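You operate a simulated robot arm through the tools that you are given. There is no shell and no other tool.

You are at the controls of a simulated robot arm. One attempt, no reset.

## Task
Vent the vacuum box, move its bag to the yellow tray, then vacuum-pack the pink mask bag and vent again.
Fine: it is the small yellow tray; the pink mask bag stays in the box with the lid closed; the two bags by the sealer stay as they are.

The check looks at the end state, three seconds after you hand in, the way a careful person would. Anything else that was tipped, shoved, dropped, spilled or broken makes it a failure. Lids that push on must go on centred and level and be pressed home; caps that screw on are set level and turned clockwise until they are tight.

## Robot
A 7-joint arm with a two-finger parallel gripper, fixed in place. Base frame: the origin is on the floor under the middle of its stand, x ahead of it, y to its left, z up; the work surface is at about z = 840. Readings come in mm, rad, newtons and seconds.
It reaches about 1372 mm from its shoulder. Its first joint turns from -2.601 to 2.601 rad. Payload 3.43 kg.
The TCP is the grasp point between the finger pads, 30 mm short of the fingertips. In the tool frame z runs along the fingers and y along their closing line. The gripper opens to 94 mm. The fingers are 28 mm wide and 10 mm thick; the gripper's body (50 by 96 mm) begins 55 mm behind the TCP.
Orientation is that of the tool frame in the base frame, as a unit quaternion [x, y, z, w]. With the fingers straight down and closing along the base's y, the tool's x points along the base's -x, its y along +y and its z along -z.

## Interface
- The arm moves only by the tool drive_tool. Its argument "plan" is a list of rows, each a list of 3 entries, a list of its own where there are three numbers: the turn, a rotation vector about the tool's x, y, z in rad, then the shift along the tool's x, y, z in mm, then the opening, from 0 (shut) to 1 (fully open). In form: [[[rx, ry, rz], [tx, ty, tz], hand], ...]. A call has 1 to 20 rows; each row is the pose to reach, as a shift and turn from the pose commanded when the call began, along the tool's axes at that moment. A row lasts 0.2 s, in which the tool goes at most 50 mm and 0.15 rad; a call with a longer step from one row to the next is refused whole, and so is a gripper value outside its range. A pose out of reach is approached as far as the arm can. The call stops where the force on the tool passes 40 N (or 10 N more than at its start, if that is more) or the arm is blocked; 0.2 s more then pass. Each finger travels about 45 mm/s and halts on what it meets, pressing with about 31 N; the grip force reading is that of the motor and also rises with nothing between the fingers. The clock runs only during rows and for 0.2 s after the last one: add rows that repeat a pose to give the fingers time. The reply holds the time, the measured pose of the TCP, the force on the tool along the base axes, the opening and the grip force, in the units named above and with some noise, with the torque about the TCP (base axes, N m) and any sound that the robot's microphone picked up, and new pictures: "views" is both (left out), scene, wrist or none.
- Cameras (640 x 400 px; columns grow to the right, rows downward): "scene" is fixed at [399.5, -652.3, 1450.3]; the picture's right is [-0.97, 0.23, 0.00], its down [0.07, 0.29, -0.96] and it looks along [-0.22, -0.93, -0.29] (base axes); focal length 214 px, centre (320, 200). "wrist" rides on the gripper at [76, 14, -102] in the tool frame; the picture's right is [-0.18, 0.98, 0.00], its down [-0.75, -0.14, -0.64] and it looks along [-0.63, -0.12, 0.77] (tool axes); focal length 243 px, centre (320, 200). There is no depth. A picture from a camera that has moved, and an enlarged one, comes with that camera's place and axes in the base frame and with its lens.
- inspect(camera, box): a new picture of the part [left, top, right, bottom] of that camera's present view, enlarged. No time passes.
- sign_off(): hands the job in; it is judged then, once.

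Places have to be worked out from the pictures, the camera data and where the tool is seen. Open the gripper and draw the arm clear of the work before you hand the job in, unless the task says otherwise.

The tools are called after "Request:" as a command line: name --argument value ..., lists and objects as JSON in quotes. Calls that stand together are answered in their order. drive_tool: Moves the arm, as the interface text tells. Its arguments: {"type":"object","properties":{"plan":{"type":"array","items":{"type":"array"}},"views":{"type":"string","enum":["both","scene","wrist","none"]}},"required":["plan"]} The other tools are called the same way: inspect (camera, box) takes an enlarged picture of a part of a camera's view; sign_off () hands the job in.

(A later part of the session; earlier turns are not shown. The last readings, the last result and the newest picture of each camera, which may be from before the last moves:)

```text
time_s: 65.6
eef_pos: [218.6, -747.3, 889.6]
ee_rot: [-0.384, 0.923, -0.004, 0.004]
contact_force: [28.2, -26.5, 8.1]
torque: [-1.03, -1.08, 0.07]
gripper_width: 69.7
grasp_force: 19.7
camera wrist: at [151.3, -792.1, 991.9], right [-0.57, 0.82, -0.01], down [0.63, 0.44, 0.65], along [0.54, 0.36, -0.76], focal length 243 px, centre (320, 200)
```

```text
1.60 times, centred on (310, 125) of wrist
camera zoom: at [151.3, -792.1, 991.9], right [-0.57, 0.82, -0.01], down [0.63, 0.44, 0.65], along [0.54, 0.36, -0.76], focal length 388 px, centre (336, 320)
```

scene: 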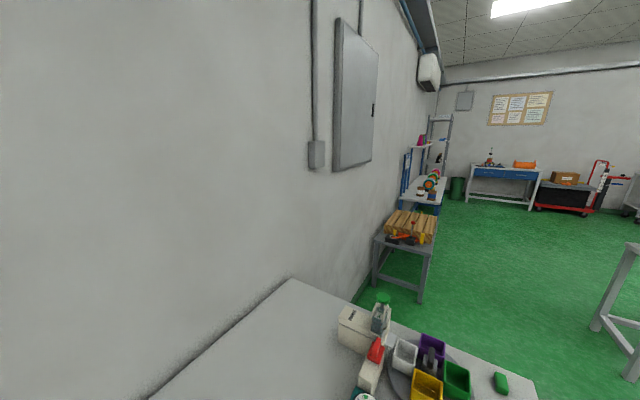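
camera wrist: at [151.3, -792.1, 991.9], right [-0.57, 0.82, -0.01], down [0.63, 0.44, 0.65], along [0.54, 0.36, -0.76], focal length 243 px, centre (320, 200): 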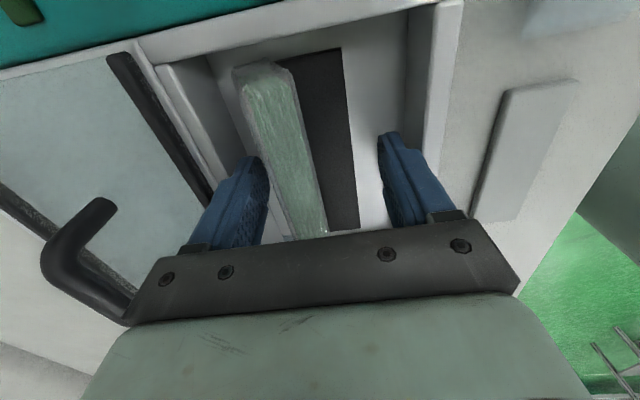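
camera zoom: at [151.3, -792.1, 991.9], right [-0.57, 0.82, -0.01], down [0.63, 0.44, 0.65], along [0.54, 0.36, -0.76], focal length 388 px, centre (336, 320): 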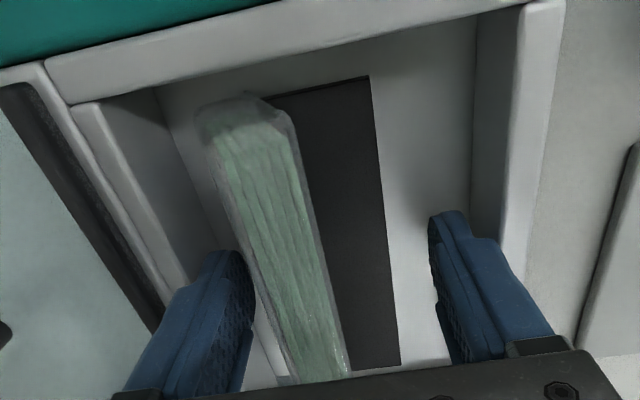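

The dark rectangle is actually a narrow raised mat on the chamber floor: the bag tipped off its edge and now stands on its long side behind it. I relax the fingers to the present width and rise straight out, then re-approach properly.

Request:
drive_tool --plan '[[[0, 0, 0], [0, 1, 0], 0.72], [[0, 0, 0], [0, 1, -3], 0.72], [[0, 0, 0], [0, 1, -8], 0.72], [[0, 0, 0], [0, 1, -15], 0.72], [[0, 0, 0], [0, 1, -25], 0.72], [[0, 0, 0], [0, 1, -40], 0.72], [[0, 0, 0], [0, 1, -60], 0.72], [[0, 0, 0], [0, 1, -60], 0.72]]' --views "wrist"

Request:
inspect --camera "wrist" --box '[200, 0, 440, 200]'

```text
time_s: 67.4
eef_pos: [212.5, -744.3, 950.5]
ee_rot: [-0.382, 0.924, 0.002, 0.003]
contact_force: [0.5, 0.0, -1.0]
torque: [0.02, 0.02, 0.02]
gripper_width: 67.8
grasp_force: 0.0
camera wrist: at [147.5, -788.3, 1050.9], right [-0.56, 0.83, 0.0], down [0.63, 0.43, 0.65], along [0.53, 0.37, -0.76], focal length 243 px, centre (320, 200)
```

wrist: 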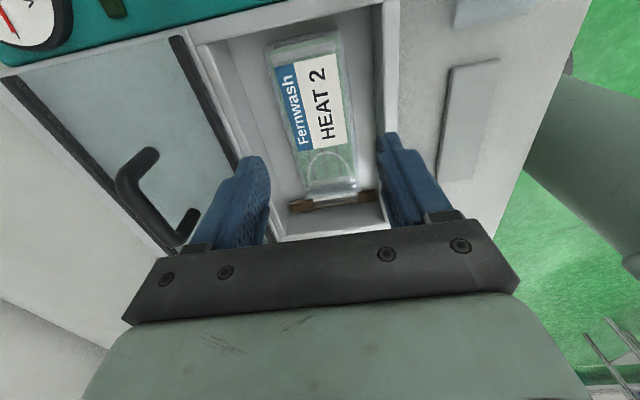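

```text
2.00 times, centred on (320, 100) of wrist
camera zoom: at [147.5, -788.3, 1050.9], right [-0.56, 0.83, 0.0], down [0.63, 0.43, 0.65], along [0.53, 0.37, -0.76], focal length 485 px, centre (320, 400)
```

zoom: 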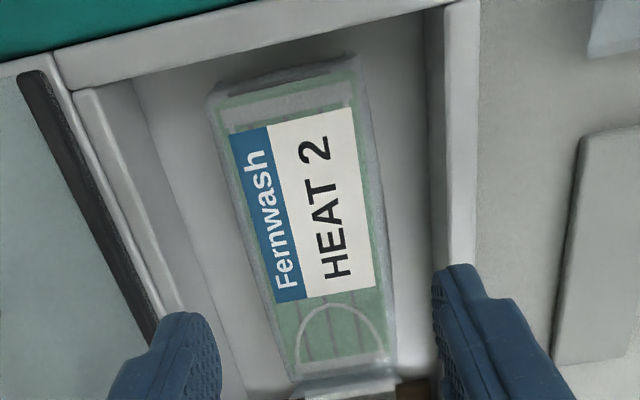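

The bag has dropped back flat on the mat, label up, as before. Its top is at z≈876 and it spans depth 651–704, so I use a 66 mm opening centred at 677.6 and descend first to just above the bag to check clearances.

Request:
drive_tool --plan '[[[0, 0, 0], [0, -1, 0], 0.705], [[0, 0, 0], [0, -1, 10], 0.705], [[0, 0, 0], [0, -1, 20], 0.705], [[0, 0, 0], [0, -1, 30], 0.705], [[0, 0, 0], [0, -1, 37], 0.705], [[0, 0, 0], [0, -1, 37], 0.705], [[0, 0, 0], [0, -1, 37], 0.705]]' --views "wrist"

Request:
inspect --camera "wrist" --box '[180, 90, 280, 250]'

Request:
inspect --camera "wrist" --box '[340, 90, 440, 250]'

```text
time_s: 69.0
eef_pos: [214.0, -744.8, 911.2]
ee_rot: [-0.382, 0.924, 0.002, 0.003]
contact_force: [-0.7, 0.3, -0.5]
torque: [-0.02, -0.01, -0.02]
gripper_width: 66.3
grasp_force: 0.0
camera wrist: at [149.0, -790.1, 1014.1], right [-0.56, 0.83, 0.0], down [0.63, 0.43, 0.65], along [0.53, 0.37, -0.76], focal length 243 px, centre (320, 200)
```

wrist: 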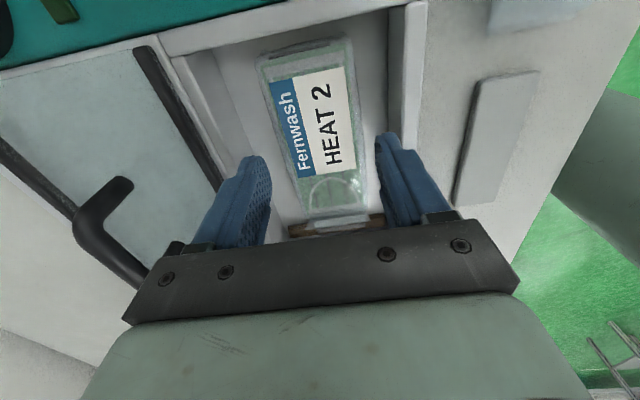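

```text
2.50 times, centred on (230, 170) of wrist
camera zoom: at [149.0, -790.1, 1014.1], right [-0.56, 0.83, 0.0], down [0.63, 0.43, 0.65], along [0.53, 0.37, -0.76], focal length 606 px, centre (545, 275)
```

zoom: 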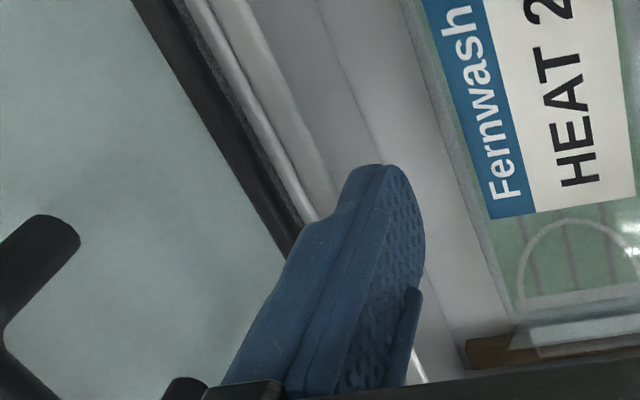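

```text
2.50 times, centred on (390, 170) of wrist
camera zoom: at [149.0, -790.1, 1014.1], right [-0.56, 0.83, 0.0], down [0.63, 0.43, 0.65], along [0.53, 0.37, -0.76], focal length 606 px, centre (145, 275)
```

zoom: 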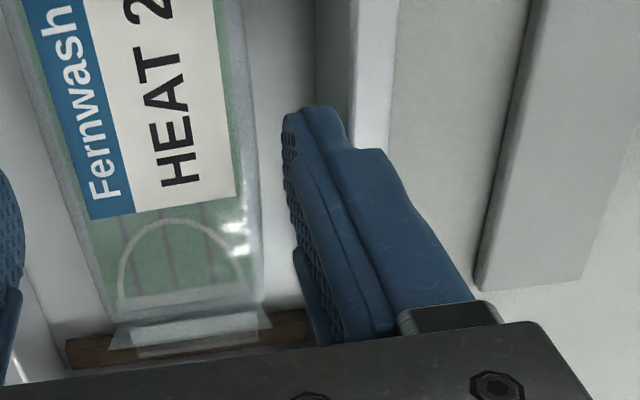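

Clearances measured: the bag spans depth 651–700 and my centre is 2 mm too far back. I re-centre, set 64 mm, and go down a few millimetres at a time, watching force.

Request:
drive_tool --plan '[[[0, 0, 0], [0, 2, 0], 0.68], [[0, 0, 0], [0, 2, 0], 0.68], [[0, 0, 0], [0, 2, 4], 0.68], [[0, 0, 0], [0, 2, 8], 0.68], [[0, 0, 0], [0, 2, 11], 0.68], [[0, 0, 0], [0, 2, 11], 0.68]]' --views "wrist"

Request:
inspect --camera "wrist" --box '[190, 60, 450, 240]'

```text
time_s: 70.4
eef_pos: [212.9, -742.7, 900.6]
ee_rot: [-0.382, 0.924, 0.001, 0.002]
contact_force: [-0.2, 0.3, 0.3]
torque: [0.06, 0.0, 0.01]
gripper_width: 63.9
grasp_force: 0.1
camera wrist: at [147.2, -788.5, 1004.2], right [-0.56, 0.83, 0.0], down [0.63, 0.43, 0.65], along [0.53, 0.37, -0.76], focal length 243 px, centre (320, 200)
```

wrist: 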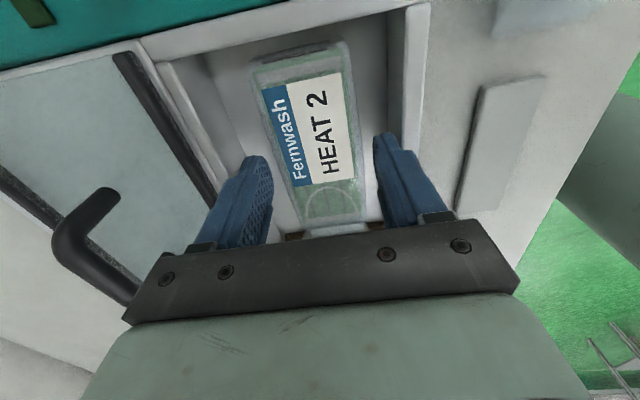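

```text
2.22 times, centred on (320, 150) of wrist
camera zoom: at [147.2, -788.5, 1004.2], right [-0.56, 0.83, 0.0], down [0.63, 0.43, 0.65], along [0.53, 0.37, -0.76], focal length 539 px, centre (320, 311)
```

zoom: 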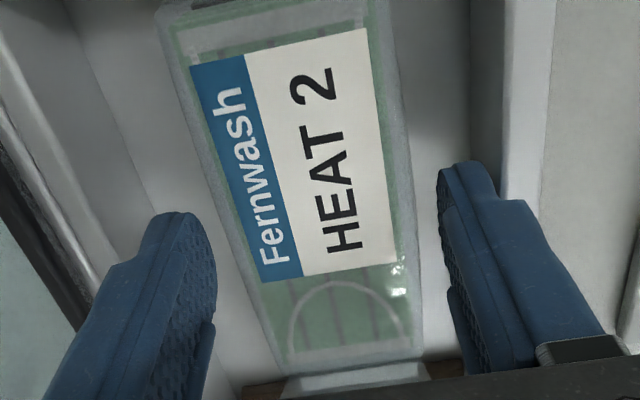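

Both fingertips are beside the bag with clear gaps and no force. I go 9 mm deeper and then close slowly.

Request:
drive_tool --plan '[[[0, 0, 0], [0, 0, 3], 0.68], [[0, 0, 0], [0, 0, 6], 0.68], [[0, 0, 0], [0, 0, 9], 0.68], [[0, 0, 0], [0, 0, 9], 0.68]]' --views "wrist"

Request:
inspect --camera "wrist" --box '[190, 60, 450, 240]'

```text
time_s: 71.4
eef_pos: [214.6, -744.1, 892.6]
ee_rot: [-0.382, 0.924, 0.001, 0.003]
contact_force: [0.0, -0.1, 0.4]
torque: [0.01, 0.02, -0.01]
gripper_width: 63.8
grasp_force: 0.0
camera wrist: at [147.8, -788.9, 995.3], right [-0.56, 0.83, 0.0], down [0.63, 0.43, 0.65], along [0.53, 0.37, -0.76], focal length 243 px, centre (320, 200)
```

wrist: 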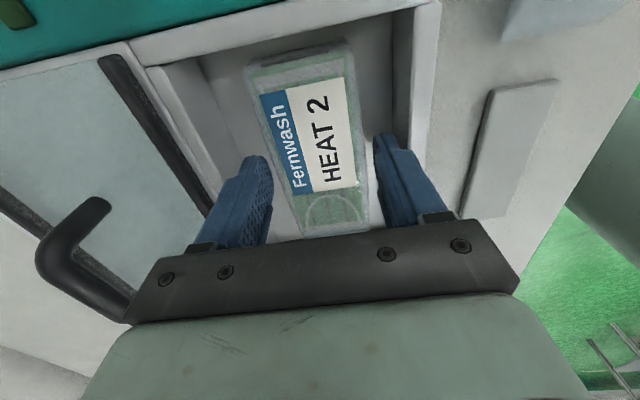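

```text
2.22 times, centred on (320, 150) of wrist
camera zoom: at [147.8, -788.9, 995.3], right [-0.56, 0.83, 0.0], down [0.63, 0.43, 0.65], along [0.53, 0.37, -0.76], focal length 539 px, centre (320, 311)
```

zoom: 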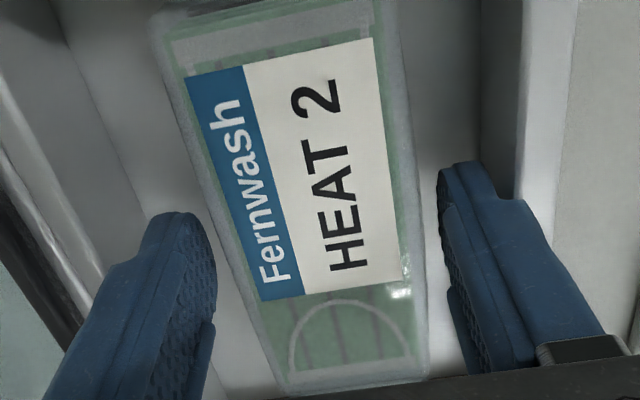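

Still clear and flat. I go 3 mm deeper and close gradually onto the bag.

Request:
drive_tool --plan '[[[0, 0, 0], [0, 0, 3], 0.68], [[0, 0, 0], [0, 0, 3], 0.62], [[0, 0, 0], [0, 0, 3], 0.57], [[0, 0, 0], [0, 0, 3], 0.53], [[0, 0, 0], [0, 0, 3], 0.5], [[0, 0, 0], [0, 0, 3], 0.47], [[0, 0, 0], [0, 0, 3], 0.44], [[0, 0, 0], [0, 0, 3], 0.44]]' --views "wrist"

Request:
inspect --camera "wrist" --box '[190, 60, 450, 240]'

```text
time_s: 73.2
eef_pos: [214.6, -743.5, 888.9]
ee_rot: [-0.383, 0.924, 0.001, 0.002]
contact_force: [-0.4, 0.2, 0.6]
torque: [0.0, 0.02, 0.0]
gripper_width: 54.7
grasp_force: 31.0
camera wrist: at [147.9, -788.6, 992.2], right [-0.56, 0.83, 0.0], down [0.63, 0.43, 0.65], along [0.53, 0.37, -0.76], focal length 243 px, centre (320, 200)
```

wrist: 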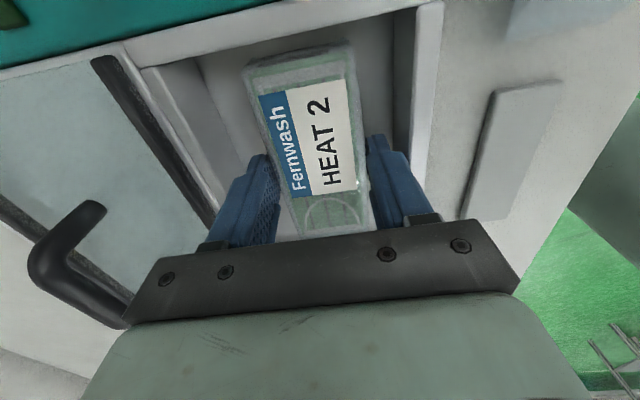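

```text
2.22 times, centred on (320, 150) of wrist
camera zoom: at [147.9, -788.6, 992.2], right [-0.56, 0.83, 0.0], down [0.63, 0.43, 0.65], along [0.53, 0.37, -0.76], focal length 539 px, centre (320, 311)
```

zoom: 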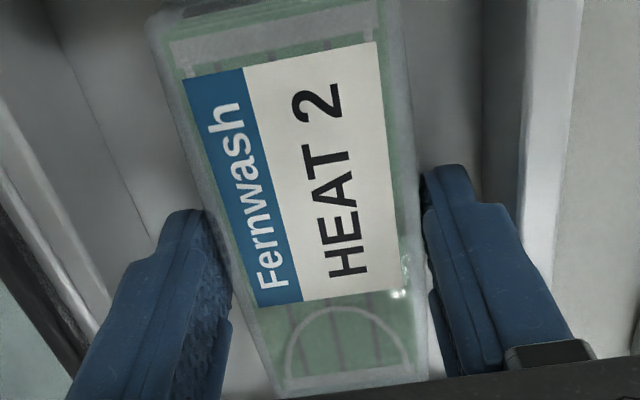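

The bag is held flat at 54.7 mm width with 31 N. I lift slowly a little and check.

Request:
drive_tool --plan '[[[0, 0, 0], [0, 0, -4], 0.4], [[0, 0, 0], [0, 0, -10], 0.4], [[0, 0, 0], [0, 0, -18], 0.4], [[0, 0, 0], [0, 0, -28], 0.4], [[0, 0, 0], [0, 0, -40], 0.4], [[0, 0, 0], [0, 0, -40], 0.4]]' --views "wrist"

```text
time_s: 74.6
eef_pos: [213.8, -744.1, 929.8]
ee_rot: [-0.382, 0.924, 0.001, 0.003]
contact_force: [0.5, 0.7, -0.6]
torque: [0.01, 0.01, 0.0]
gripper_width: 54.9
grasp_force: 30.6
camera wrist: at [148.2, -789.2, 1032.0], right [-0.56, 0.83, 0.0], down [0.63, 0.43, 0.65], along [0.53, 0.37, -0.76], focal length 243 px, centre (320, 200)
```

wrist: 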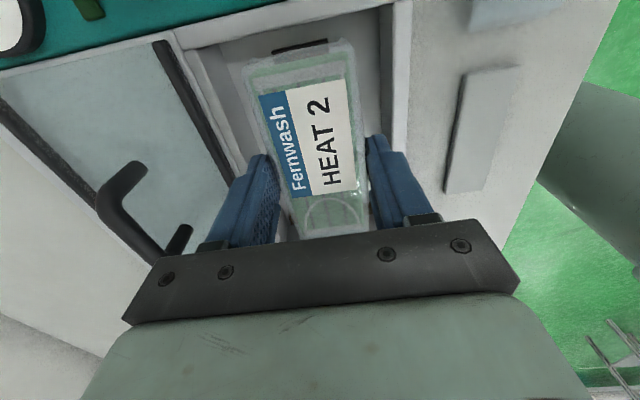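

The bag is lifted cleanly and held level. I raise it further and carry it along the bench to above the yellow tray, turning the wrist so the bag's length lines up with the tray and the camera stays away from the arm.

Request:
drive_tool --plan '[[[0, 0, 0], [0, 0, -40], 0.4], [[0, 0, 0], [0, 0, -80], 0.4], [[0, 0, 0], [0, 0, -115], 0.4], [[0, 0, 0], [-25, -3, -120], 0.4], [[0, 0, 0], [-63, -7, -120], 0.4], [[0, 0, 0], [-101, -11, -120], 0.4], [[0, 0, 0], [-139, -15, -120], 0.4], [[0, 0, 0], [-177, -19, -120], 0.4], [[0, 0, 0], [-215, -23, -120], 0.4], [[0, 0, 0], [-253, -27, -120], 0.4], [[0, 0, 0], [-291, -31, -120], 0.4], [[0, 0, 0], [-329, -35, -120], 0.4], [[0, 0, 0], [-367, -39, -120], 0.4], [[0, 0, 0], [-405, -43, -120], 0.4], [[0, 0, 0], [-440, -47, -120], 0.4], [[0, 0, 0], [-440, -47, -120], 0.4]]' --views "wrist"

```text
time_s: 78.0
eef_pos: [556.1, -465.6, 1052.9]
ee_rot: [-0.383, 0.924, 0.002, 0.003]
contact_force: [0.0, 0.1, -1.2]
torque: [0.03, 0.01, 0.01]
gripper_width: 55.1
grasp_force: 30.6
camera wrist: at [490.2, -511.8, 1155.0], right [-0.56, 0.83, 0.0], down [0.63, 0.43, 0.65], along [0.53, 0.37, -0.76], focal length 243 px, centre (320, 200)
```

wrist: 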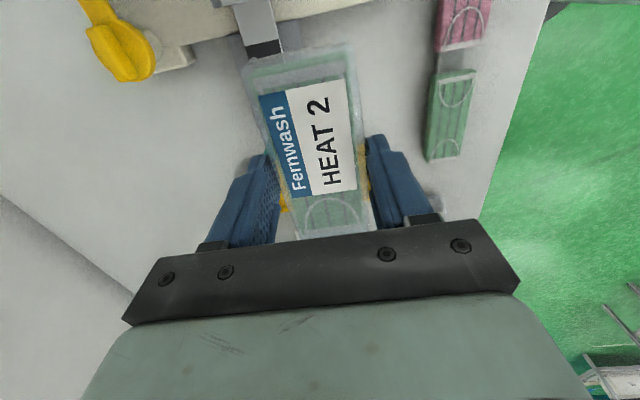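

Bag steady. Now I turn the wrist by a quarter turn and move over the tray centre.

Request:
drive_tool --plan '[[[0, 0, -0.14], [-12, -2, 0], 0.4], [[0, 0, -0.28], [-25, -3, 0], 0.4], [[0, 0, -0.42], [-38, -5, 0], 0.4], [[0, 0, -0.56], [-51, -6, 0], 0.4], [[0, 0, -0.7], [-64, -8, 0], 0.4], [[0, 0, -0.84], [-77, -10, 0], 0.4], [[0, 0, -0.98], [-90, -11, 0], 0.4], [[0, 0, -1.12], [-103, -13, 0], 0.4], [[0, 0, -1.26], [-116, -14, 0], 0.4], [[0, 0, -1.4], [-129, -16, 0], 0.4], [[0, 0, -1.5], [-135, -17, 0], 0.4], [[0, 0, -1.571], [-138.8, -17.3, 0], 0.4], [[0, 0, -1.571], [-138.8, -17.3, 0], 0.4]]' --views "wrist"

```text
time_s: 80.8
eef_pos: [668.2, -378.6, 1053.1]
ee_rot: [0.924, -0.382, 0.001, -0.003]
contact_force: [-0.1, -1.0, 0.0]
torque: [0.0, -0.02, -0.01]
gripper_width: 54.8
grasp_force: 31.3
camera wrist: at [710.4, -444.9, 1155.9], right [-0.82, -0.57, -0.01], down [-0.44, 0.63, 0.64], along [-0.36, 0.53, -0.77], focal length 243 px, centre (320, 200)
```

wrist: 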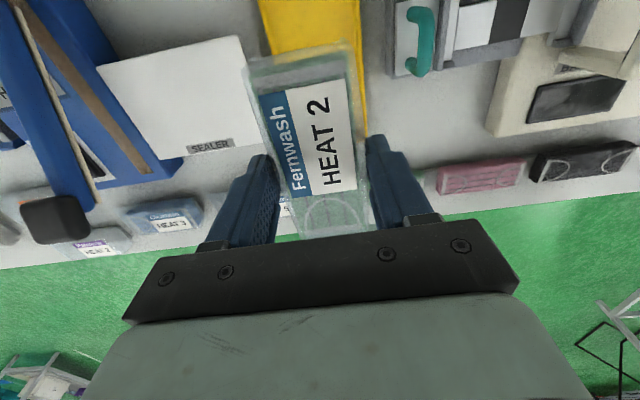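

Orientation reached; the tray is under the bag. I inspect to measure the alignment with the tray edges.

Request:
inspect --camera "wrist" --box '[220, 0, 420, 200]'

```text
2.00 times, centred on (320, 100) of wrist
camera zoom: at [710.4, -444.9, 1155.9], right [-0.82, -0.57, -0.01], down [-0.44, 0.63, 0.64], along [-0.36, 0.53, -0.77], focal length 485 px, centre (320, 400)
```

zoom: 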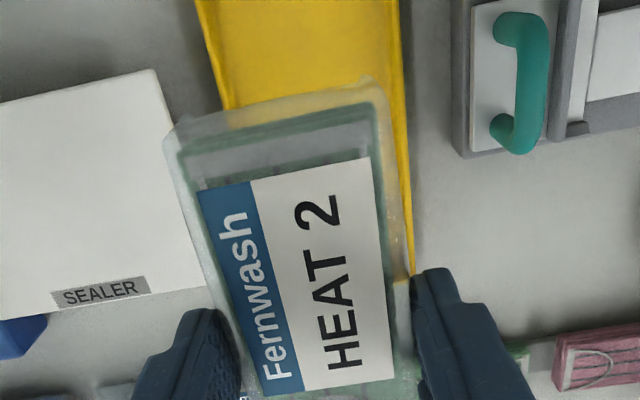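

Tray edges lie at s≈155 and 245 (centre 200.5), and along the depth it spans about 662–840. I shift 4 mm sideways and 22 mm outward to centre the bag including its neck, then descend to just above the tray.

Request:
drive_tool --plan '[[[0, 0, 0], [11, 2, 10], 0.4], [[0, 0, 0], [22, 4, 30], 0.4], [[0, 0, 0], [22, 4, 55], 0.4], [[0, 0, 0], [22, 4, 80], 0.4], [[0, 0, 0], [22, 4, 105], 0.4], [[0, 0, 0], [22, 4, 125], 0.4], [[0, 0, 0], [22, 4, 135], 0.4], [[0, 0, 0], [22, 4, 135], 0.4]]' --views "wrist"

Request:
inspect --camera "wrist" --box '[200, 0, 440, 220]'

```text
time_s: 82.6
eef_pos: [682.9, -397.6, 917.8]
ee_rot: [0.924, -0.382, 0.002, -0.003]
contact_force: [-0.1, 0.4, -0.4]
torque: [0.0, -0.05, -0.02]
gripper_width: 54.6
grasp_force: 30.8
camera wrist: at [724.1, -462.6, 1020.2], right [-0.82, -0.57, -0.01], down [-0.44, 0.63, 0.64], along [-0.36, 0.53, -0.77], focal length 243 px, centre (320, 200)
```

wrist: 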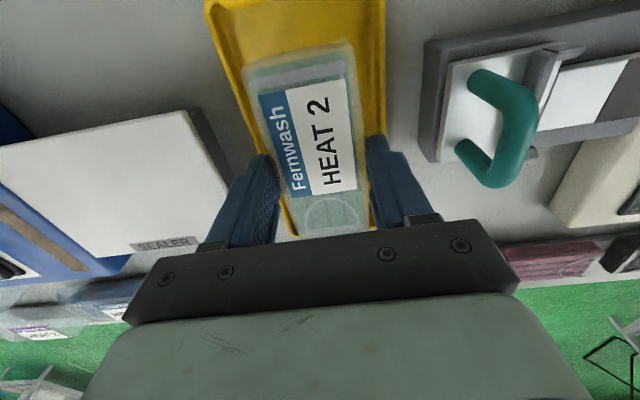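

```text
1.82 times, centred on (320, 110) of wrist
camera zoom: at [724.1, -462.6, 1020.2], right [-0.82, -0.57, -0.01], down [-0.44, 0.63, 0.64], along [-0.36, 0.53, -0.77], focal length 441 px, centre (320, 364)
```

zoom: 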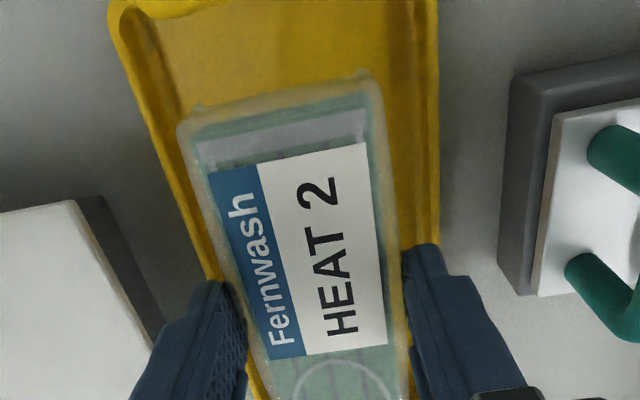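

The tray floor spans about s 161–236 (centre 198.5), so I shift 3 mm more and lower the bag into the tray until just above its floor.

Request:
drive_tool --plan '[[[0, 0, 0], [0, 3, 0], 0.4], [[0, 0, 0], [0, 3, 8], 0.4], [[0, 0, 0], [0, 3, 16], 0.4], [[0, 0, 0], [0, 3, 22], 0.4], [[0, 0, 0], [0, 3, 26], 0.4], [[0, 0, 0], [0, 3, 26], 0.4]]' --views "wrist"

Request:
inspect --camera "wrist" --box '[180, 20, 440, 240]'

```text
time_s: 84.0
eef_pos: [678.2, -400.8, 893.0]
ee_rot: [0.924, -0.383, 0.002, -0.004]
contact_force: [-0.5, -0.3, -0.7]
torque: [-0.02, -0.03, 0.01]
gripper_width: 54.7
grasp_force: 31.0
camera wrist: at [720.7, -465.6, 994.5], right [-0.82, -0.57, -0.01], down [-0.44, 0.63, 0.64], along [-0.36, 0.53, -0.77], focal length 243 px, centre (320, 200)
```

wrist: 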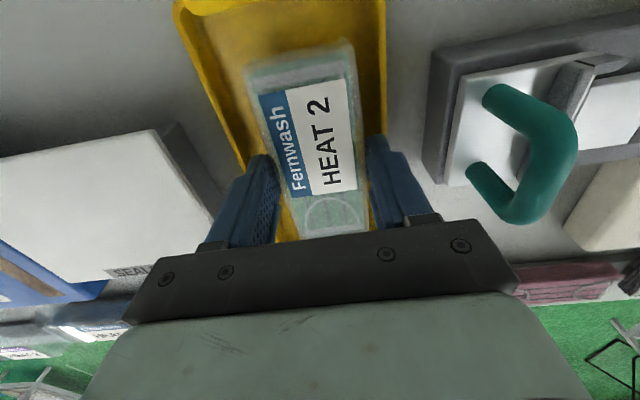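

```text
1.82 times, centred on (310, 130) of wrist
camera zoom: at [720.7, -465.6, 994.5], right [-0.82, -0.57, -0.01], down [-0.44, 0.63, 0.64], along [-0.36, 0.53, -0.77], focal length 441 px, centre (338, 327)
```

zoom: 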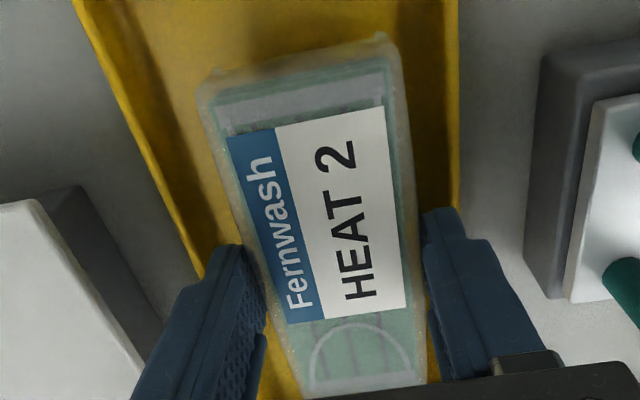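

The right finger is close to the tray wall, so I shift 3 mm back toward the other side and lower gently until the bag touches the tray floor.

Request:
drive_tool --plan '[[[0, 0, 0], [0, -3, 0], 0.4], [[0, 0, 0], [0, -3, 2], 0.4], [[0, 0, 0], [0, -3, 4], 0.4], [[0, 0, 0], [0, -3, 6], 0.4], [[0, 0, 0], [0, -3, 6], 0.4]]' --views "wrist"

Request:
inspect --camera "wrist" --box '[180, 20, 440, 240]'

```text
time_s: 85.2
eef_pos: [680.5, -398.5, 886.4]
ee_rot: [0.924, -0.383, 0.002, -0.003]
contact_force: [-0.1, 0.1, -0.9]
torque: [0.02, 0.04, -0.03]
gripper_width: 54.8
grasp_force: 31.8
camera wrist: at [722.8, -463.5, 988.8], right [-0.82, -0.57, -0.01], down [-0.44, 0.63, 0.64], along [-0.36, 0.53, -0.77], focal length 243 px, centre (320, 200)
```

wrist: 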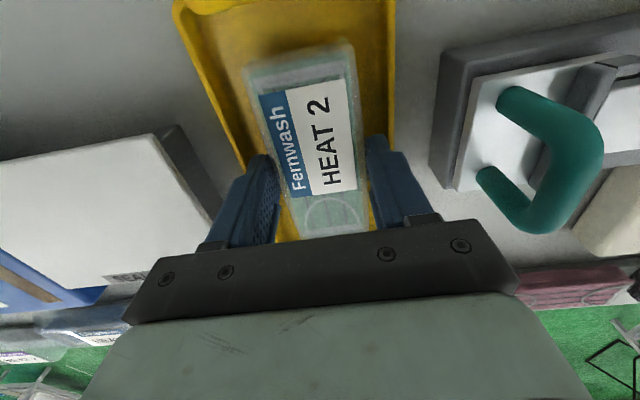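

```text
1.82 times, centred on (310, 130) of wrist
camera zoom: at [722.8, -463.5, 988.8], right [-0.82, -0.57, -0.01], down [-0.44, 0.63, 0.64], along [-0.36, 0.53, -0.77], focal length 441 px, centre (338, 327)
```

zoom: 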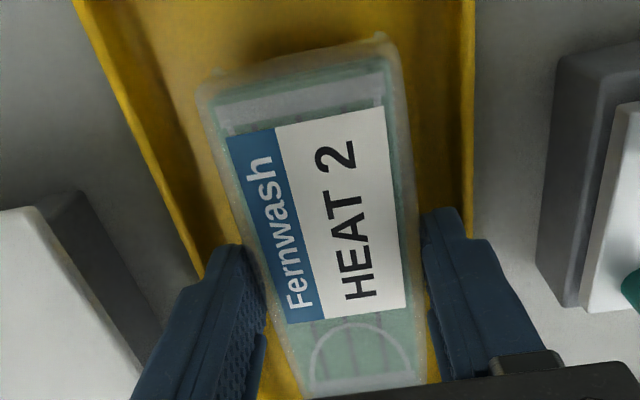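

No contact yet; fingers sit inside both walls. I lower in 1–2 mm steps.

Request:
drive_tool --plan '[[[0, 0, 0], [0, 0, 1], 0.4], [[0, 0, 0], [0, 0, 2], 0.4], [[0, 0, 0], [0, 0, 3], 0.4], [[0, 0, 0], [0, 0, 3], 0.4]]' --views "none"

```text
time_s: 86.2
eef_pos: [680.9, -399.1, 883.7]
ee_rot: [0.924, -0.382, 0.001, -0.003]
contact_force: [0.3, -0.1, 0.2]
torque: [-0.02, -0.02, -0.01]
gripper_width: 54.8
grasp_force: 31.4
```

Request:
drive_tool --plan '[[[0, 0, 0], [0, 0, 1], 0.4], [[0, 0, 0], [0, 0, 2], 0.4], [[0, 0, 0], [0, 0, 2], 0.4]]' --views "wrist"

```text
time_s: 87.0
eef_pos: [682.9, -397.4, 881.4]
ee_rot: [0.924, -0.383, 0.001, -0.003]
contact_force: [-0.2, 0.2, -0.6]
torque: [-0.02, 0.03, -0.02]
gripper_width: 54.7
grasp_force: 31.0
camera wrist: at [723.2, -463.1, 983.9], right [-0.82, -0.57, -0.01], down [-0.44, 0.63, 0.64], along [-0.36, 0.53, -0.77], focal length 243 px, centre (320, 200)
```

wrist: 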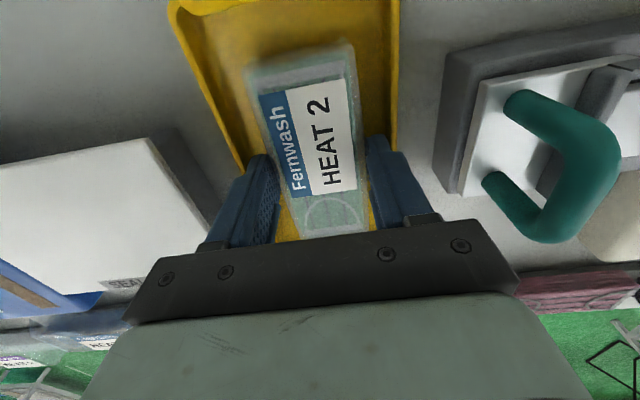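

Still free; I continue 1 mm at a time.

Request:
drive_tool --plan '[[[0, 0, 0], [0, 0, 1], 0.4], [[0, 0, 0], [0, 0, 2], 0.4], [[0, 0, 0], [0, 0, 2], 0.4]]' --views "none"

```text
time_s: 87.8
eef_pos: [682.0, -398.0, 879.8]
ee_rot: [0.924, -0.382, 0.002, -0.003]
contact_force: [-0.1, 0.1, -1.0]
torque: [-0.02, 0.0, -0.01]
gripper_width: 54.8
grasp_force: 31.0
```

Request:
drive_tool --plan '[[[0, 0, 0], [0, 0, 1], 0.4], [[0, 0, 0], [0, 0, 2], 0.4], [[0, 0, 0], [0, 0, 2], 0.4]]' --views "wrist"

Request:
inspect --camera "wrist" --box '[180, 20, 440, 240]'

```text
time_s: 88.6
eef_pos: [680.8, -397.6, 877.9]
ee_rot: [0.924, -0.383, 0.002, -0.003]
contact_force: [1.0, -1.1, 9.9]
torque: [0.4, 0.62, -0.03]
gripper_width: 54.9
grasp_force: 31.4
camera wrist: at [723.4, -462.9, 980.4], right [-0.82, -0.57, -0.01], down [-0.44, 0.63, 0.64], along [-0.36, 0.53, -0.77], focal length 243 px, centre (320, 200)
```

wrist: 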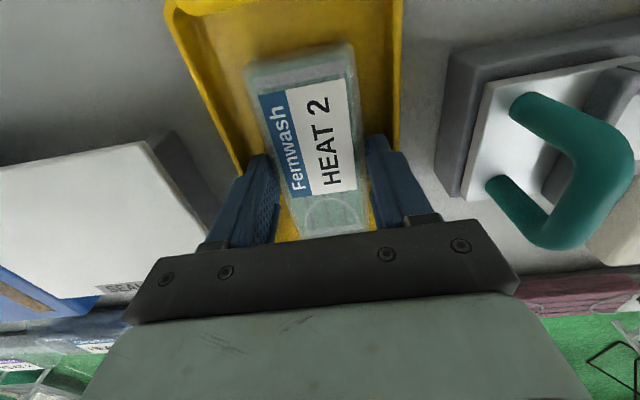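

```text
1.82 times, centred on (310, 130) of wrist
camera zoom: at [723.4, -462.9, 980.4], right [-0.82, -0.57, -0.01], down [-0.44, 0.63, 0.64], along [-0.36, 0.53, -0.77], focal length 441 px, centre (338, 327)
```

zoom: 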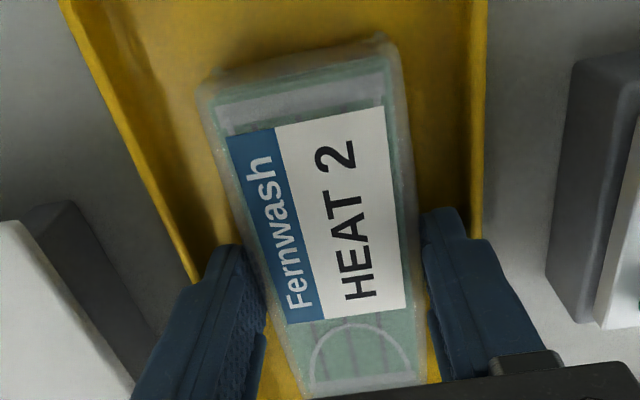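

The bag now touches the tray (10 N up, toward its near end). I release by opening just a few millimetres so the fingers do not push the tray walls.

Request:
drive_tool --plan '[[[0, 0, 0], [0, 0, -1], 0.57], [[0, 0, 0], [0, 0, -1], 0.6], [[0, 0, 0], [0, 0, -1], 0.62], [[0, 0, 0], [0, 0, -1], 0.62]]' --views "wrist"

Request:
inspect --camera "wrist" --box '[180, 20, 440, 240]'

```text
time_s: 89.6
eef_pos: [681.5, -397.5, 878.9]
ee_rot: [0.924, -0.383, 0.001, -0.003]
contact_force: [1.1, 0.3, 0.0]
torque: [-0.01, -0.01, 0.04]
gripper_width: 58.6
grasp_force: 0.1
camera wrist: at [723.3, -463.1, 980.9], right [-0.82, -0.57, -0.01], down [-0.44, 0.63, 0.64], along [-0.36, 0.53, -0.77], focal length 243 px, centre (320, 200)
```

wrist: 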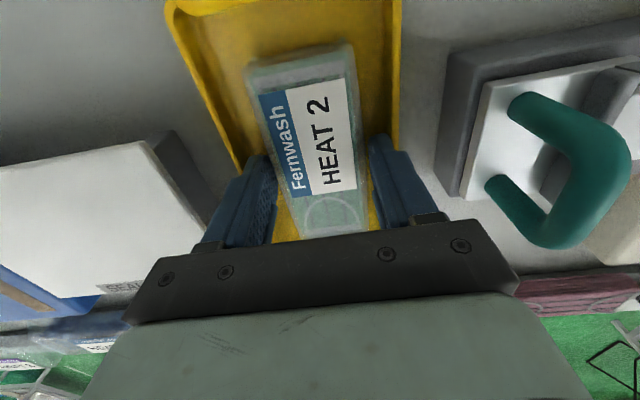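

```text
1.82 times, centred on (310, 130) of wrist
camera zoom: at [723.3, -463.1, 980.9], right [-0.82, -0.57, -0.01], down [-0.44, 0.63, 0.64], along [-0.36, 0.53, -0.77], focal length 441 px, centre (338, 327)
```

zoom: 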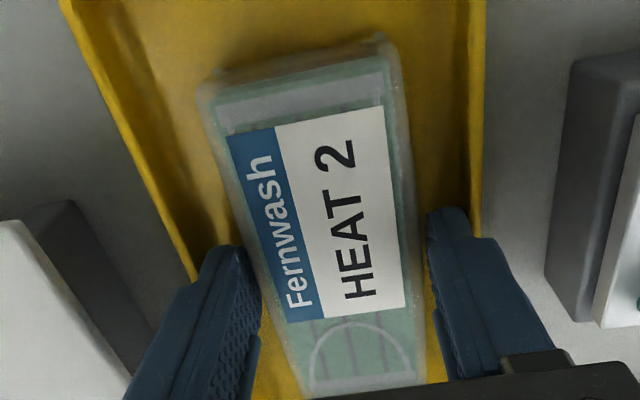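

Released with no residual force; the bag rests in the tray. I rise straight up and check.

Request:
drive_tool --plan '[[[0, 0, 0], [0, 0, -5], 0.62], [[0, 0, 0], [0, 0, -15], 0.62], [[0, 0, 0], [0, 0, -30], 0.64], [[0, 0, 0], [0, 0, -60], 0.7], [[0, 0, 0], [0, 0, -100], 0.8], [[0, 0, 0], [0, 0, -140], 1], [[0, 0, 0], [0, 0, -170], 1], [[0, 0, 0], [0, 0, -170], 1]]' --views "wrist"

Request:
inspect --camera "wrist" --box '[200, 0, 440, 200]'

```text
time_s: 91.4
eef_pos: [679.9, -397.7, 1048.4]
ee_rot: [0.924, -0.383, 0.002, -0.003]
contact_force: [-0.3, 0.0, -0.9]
torque: [0.0, -0.01, -0.01]
gripper_width: 93.9
grasp_force: 0.2
camera wrist: at [721.1, -464.0, 1150.1], right [-0.82, -0.57, -0.01], down [-0.44, 0.63, 0.64], along [-0.36, 0.53, -0.77], focal length 243 px, centre (320, 200)
```

wrist: 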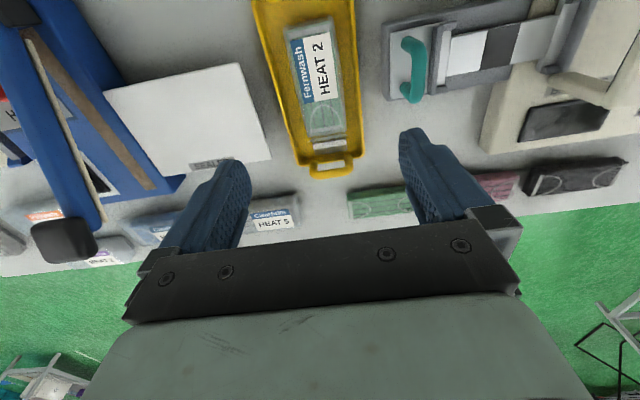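

```text
2.00 times, centred on (320, 100) of wrist
camera zoom: at [721.1, -464.0, 1150.1], right [-0.82, -0.57, -0.01], down [-0.44, 0.63, 0.64], along [-0.36, 0.53, -0.77], focal length 485 px, centre (320, 400)
```

zoom: 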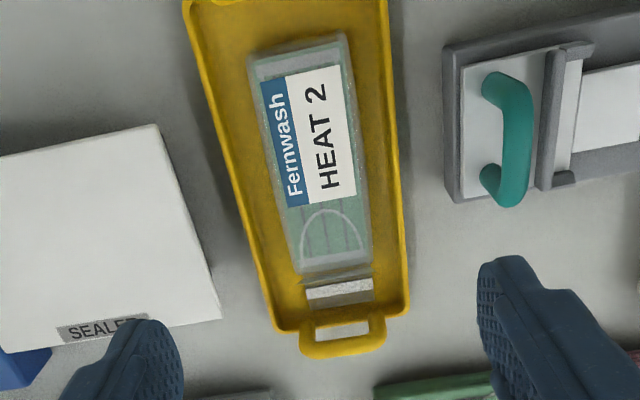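

The HEAT 2 bag lies flat and fully inside the yellow tray. Next I travel back to above the pink Fernwash HEAT 4 bag, turning the wrist back so the fingers close across its width.

Request:
drive_tool --plan '[[[0, 0, 0.08], [-10, 34, -1], 1], [[0, 0, 0.16], [-20, 68, -1], 1], [[0, 0, 0.24], [-30, 102, -2], 1], [[0, 0, 0.32], [-40, 136, -2], 1], [[0, 0, 0.4], [-50, 170, -3], 1], [[0, 0, 0.48], [-60, 204, -4], 1], [[0, 0, 0.56], [-69, 238, -4], 1], [[0, 0, 0.64], [-79, 272, -5], 1], [[0, 0, 0.72], [-89, 306, -5], 1], [[0, 0, 0.8], [-99, 340, -6], 1], [[0, 0, 0.88], [-109, 374, -7], 1], [[0, 0, 0.96], [-119, 408, -8], 1], [[0, 0, 1.04], [-128, 442, -8], 1], [[0, 0, 1.12], [-138, 476, -9], 1], [[0, 0, 1.2], [-148, 510, -10], 1], [[0, 0, 1.28], [-158, 544, -10], 1], [[0, 0, 1.36], [-167, 578, -11], 1], [[0, 0, 1.44], [-177, 612, -12], 1], [[0, 0, 1.51], [-187, 646, -12], 1], [[0, 0, 1.571], [-197, 680, -12], 1]]' --views "wrist"

Request:
inspect --camera "wrist" --box '[200, 0, 520, 220]'

```text
time_s: 95.6
eef_pos: [58.8, -740.3, 1055.5]
ee_rot: [-0.382, 0.924, 0.001, 0.003]
contact_force: [0.0, 0.4, -0.1]
torque: [0.0, -0.01, 0.03]
gripper_width: 94.2
grasp_force: 0.0
camera wrist: at [-7.8, -785.9, 1157.2], right [-0.56, 0.83, 0.0], down [0.63, 0.43, 0.65], along [0.53, 0.37, -0.76], focal length 243 px, centre (320, 200)
```

wrist: 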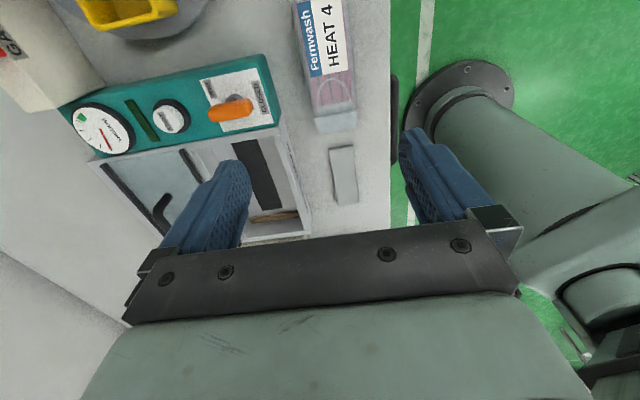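

```text
1.82 times, centred on (360, 110) of wrist
camera zoom: at [-7.8, -785.9, 1157.2], right [-0.56, 0.83, 0.0], down [0.63, 0.43, 0.65], along [0.53, 0.37, -0.76], focal length 441 px, centre (247, 364)
```

zoom: 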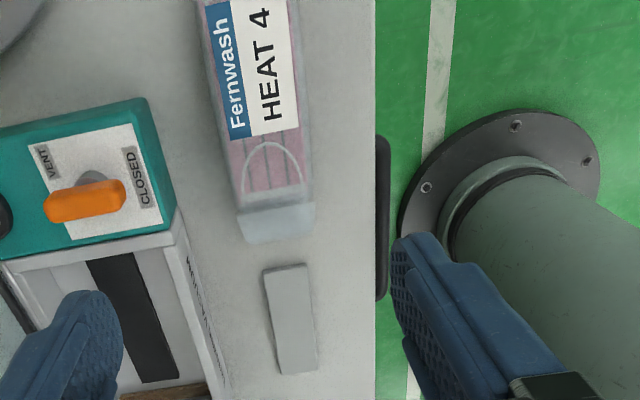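

The chamber is empty (dark mat visible) and the HEAT 4 bag lies with its neck to the left. I estimate its centre near (26,-754); I shift to see the whole bag and measure it.

Request:
drive_tool --plan '[[[0, 0, 0], [20, 4, 0], 0.75], [[0, 0, 0], [40, 9, 0], 0.75], [[0, 0, 0], [60, 13, 0], 0.75], [[0, 0, 0], [60, 13, 0], 0.75]]' --views "wrist"

Request:
inspect --camera "wrist" --box '[220, 20, 420, 200]'

```text
time_s: 96.6
eef_pos: [5.4, -774.4, 1056.0]
ee_rot: [-0.383, 0.924, 0.001, 0.003]
contact_force: [0.2, -0.2, -0.4]
torque: [-0.02, 0.04, 0.02]
gripper_width: 70.5
grasp_force: 0.1
camera wrist: at [-58.6, -819.1, 1157.1], right [-0.56, 0.83, 0.0], down [0.63, 0.43, 0.65], along [0.53, 0.37, -0.76], focal length 243 px, centre (320, 200)
```

wrist: 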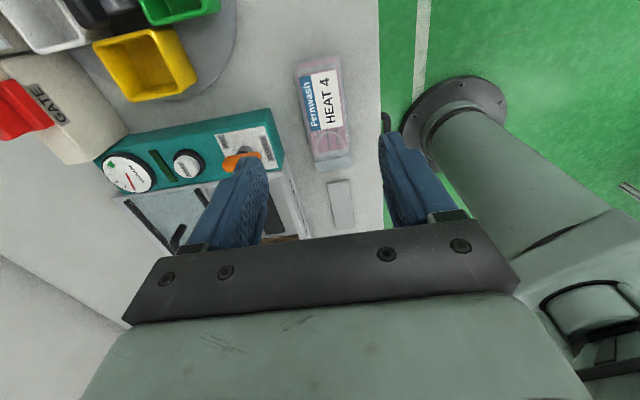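

```text
2.22 times, centred on (320, 110) of wrist
camera zoom: at [-58.6, -819.1, 1157.1], right [-0.56, 0.83, 0.0], down [0.63, 0.43, 0.65], along [0.53, 0.37, -0.76], focal length 539 px, centre (320, 400)
```

zoom: 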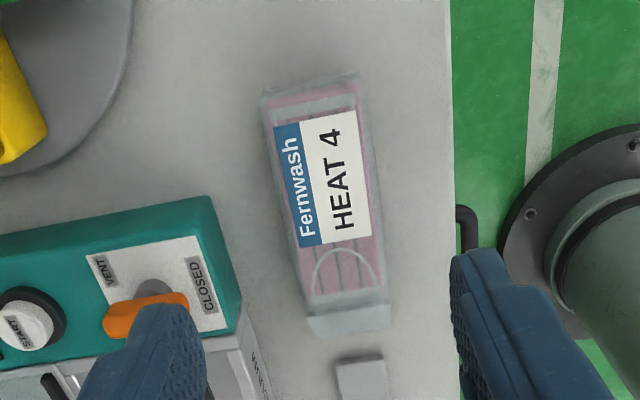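

Measured: HEAT 4 body spans depth 526–578 and s −570 to −445, so its centre is about (31,−750). I move over it with a 70 mm opening and descend to just above its top.

Request:
drive_tool --plan '[[[0, 0, 0], [-18, -0.6, 15], 0.75], [[0, 0, 0], [-36, -0.6, 40], 0.75], [[0, 0, 0], [-36, -0.6, 70], 0.75], [[0, 0, 0], [-36, -0.6, 100], 0.75], [[0, 0, 0], [-36, -0.6, 125], 0.75], [[0, 0, 0], [-36, -0.6, 145], 0.75], [[0, 0, 0], [-36, -0.6, 155], 0.75], [[0, 0, 0], [-36, -0.6, 155], 0.75]]' --views "wrist"

Request:
inspect --camera "wrist" --box '[190, 60, 450, 240]'

```text
time_s: 98.4
eef_pos: [36.9, -747.4, 900.2]
ee_rot: [-0.383, 0.924, 0.001, 0.004]
contact_force: [0.9, 0.3, 0.3]
torque: [-0.02, -0.01, 0.0]
gripper_width: 70.8
grasp_force: 0.0
camera wrist: at [-29.6, -792.7, 1002.4], right [-0.56, 0.83, 0.0], down [0.63, 0.43, 0.65], along [0.53, 0.37, -0.76], focal length 243 px, centre (320, 200)
```

wrist: 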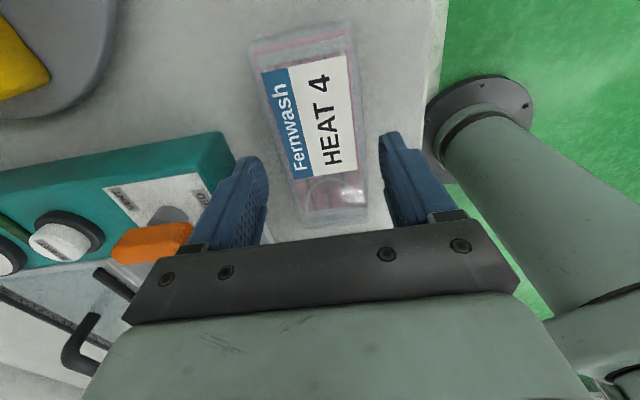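

```text
2.22 times, centred on (320, 150) of wrist
camera zoom: at [-29.6, -792.7, 1002.4], right [-0.56, 0.83, 0.0], down [0.63, 0.43, 0.65], along [0.53, 0.37, -0.76], focal length 539 px, centre (320, 311)
```

zoom: 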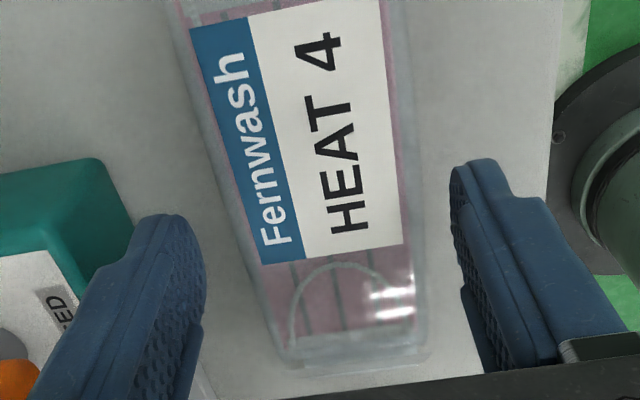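

Gaps on both sides are fine; I adjust 2 mm in depth and 4 mm along the bag, and go down to grip height.

Request:
drive_tool --plan '[[[0, 0, 0], [4, 2, 0], 0.72], [[0, 0, 0], [4, 2, 5], 0.72], [[0, 0, 0], [4, 2, 11], 0.72], [[0, 0, 0], [4, 2, 17], 0.72], [[0, 0, 0], [4, 2, 21], 0.72], [[0, 0, 0], [4, 2, 21], 0.72]]' --views "wrist"

Request:
inspect --camera "wrist" --box '[190, 60, 450, 240]'

```text
time_s: 99.8
eef_pos: [31.6, -749.6, 879.5]
ee_rot: [-0.383, 0.924, 0.001, 0.003]
contact_force: [0.3, -0.6, 0.6]
torque: [0.02, -0.01, 0.01]
gripper_width: 67.7
grasp_force: 0.0
camera wrist: at [-34.4, -794.3, 982.4], right [-0.56, 0.83, 0.0], down [0.63, 0.43, 0.65], along [0.53, 0.37, -0.76], focal length 243 px, centre (320, 200)
```

wrist: 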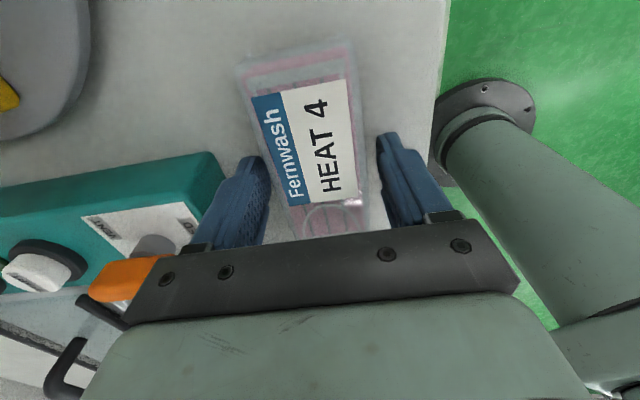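

```text
2.22 times, centred on (320, 150) of wrist
camera zoom: at [-34.4, -794.3, 982.4], right [-0.56, 0.83, 0.0], down [0.63, 0.43, 0.65], along [0.53, 0.37, -0.76], focal length 539 px, centre (320, 311)
```

zoom: 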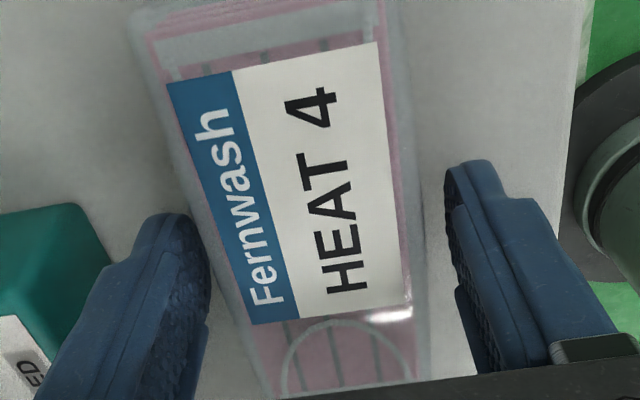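

The fingertips are on both sides of the bag near the bench surface. I close slowly onto it.

Request:
drive_tool --plan '[[[0, 0, 0], [0, 0, 2], 0.68], [[0, 0, 0], [0, 0, 2], 0.64], [[0, 0, 0], [0, 0, 2], 0.6], [[0, 0, 0], [0, 0, 2], 0.56], [[0, 0, 0], [0, 0, 2], 0.52], [[0, 0, 0], [0, 0, 2], 0.48], [[0, 0, 0], [0, 0, 2], 0.44], [[0, 0, 0], [0, 0, 2], 0.44]]' --views "wrist"

```text
time_s: 101.6
eef_pos: [30.6, -747.0, 878.7]
ee_rot: [-0.382, 0.924, 0.001, 0.003]
contact_force: [0.2, -1.3, 1.1]
torque: [0.0, 0.0, 0.02]
gripper_width: 59.3
grasp_force: 31.1
camera wrist: at [-34.5, -794.6, 980.4], right [-0.56, 0.83, 0.0], down [0.63, 0.43, 0.65], along [0.53, 0.37, -0.76], focal length 243 px, centre (320, 200)
```

wrist: 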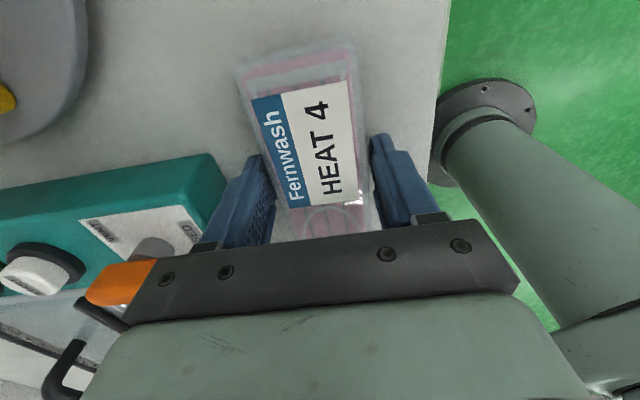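

Bag HEAT 4 is gripped at 59 mm width with 31 N. I lift it high and carry it over the open chamber, target centre about (215,−745).

Request:
drive_tool --plan '[[[0, 0, 0], [0, 0, -5], 0.42], [[0, 0, 0], [0, 0, -25], 0.42], [[0, 0, 0], [0, 0, -60], 0.42], [[0, 0, 0], [0, 0, -95], 0.42], [[0, 0, 0], [0, 0, -121], 0.42], [[0, 0, 0], [-22, -22, -121], 0.42], [[0, 0, 0], [-44, -43, -121], 0.42], [[0, 0, 0], [-66, -64, -121], 0.42], [[0, 0, 0], [-88, -86, -121], 0.42], [[0, 0, 0], [-110, -107, -121], 0.42], [[0, 0, 0], [-132, -128.7, -121], 0.42], [[0, 0, 0], [-132, -128.7, -121], 0.42]]' --views "wrist"

Request:
inspect --camera "wrist" --box '[180, 0, 440, 220]'

```text
time_s: 104.2
eef_pos: [214.2, -745.2, 999.8]
ee_rot: [-0.383, 0.924, 0.001, 0.003]
contact_force: [0.3, 0.1, -0.4]
torque: [-0.01, -0.01, 0.01]
gripper_width: 59.4
grasp_force: 30.9
camera wrist: at [148.6, -790.5, 1102.4], right [-0.56, 0.83, 0.0], down [0.63, 0.43, 0.65], along [0.53, 0.37, -0.76], focal length 243 px, centre (320, 200)
```

wrist: 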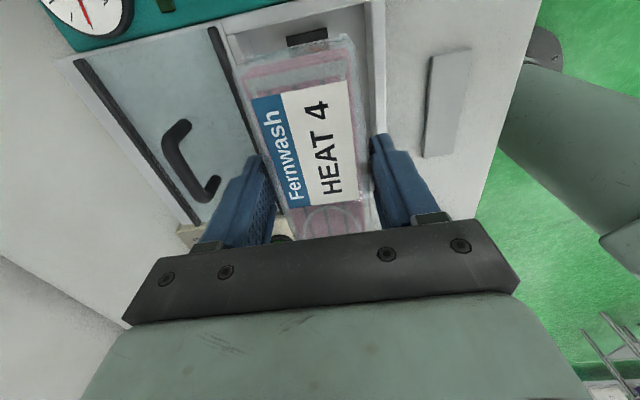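

```text
1.82 times, centred on (310, 110) of wrist
camera zoom: at [148.6, -790.5, 1102.4], right [-0.56, 0.83, 0.0], down [0.63, 0.43, 0.65], along [0.53, 0.37, -0.76], focal length 441 px, centre (338, 364)
```

zoom: 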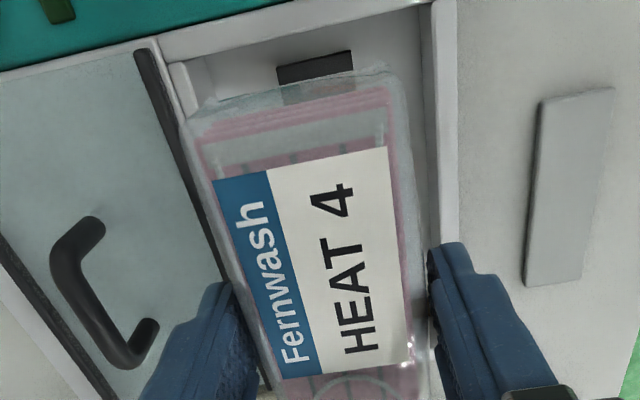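

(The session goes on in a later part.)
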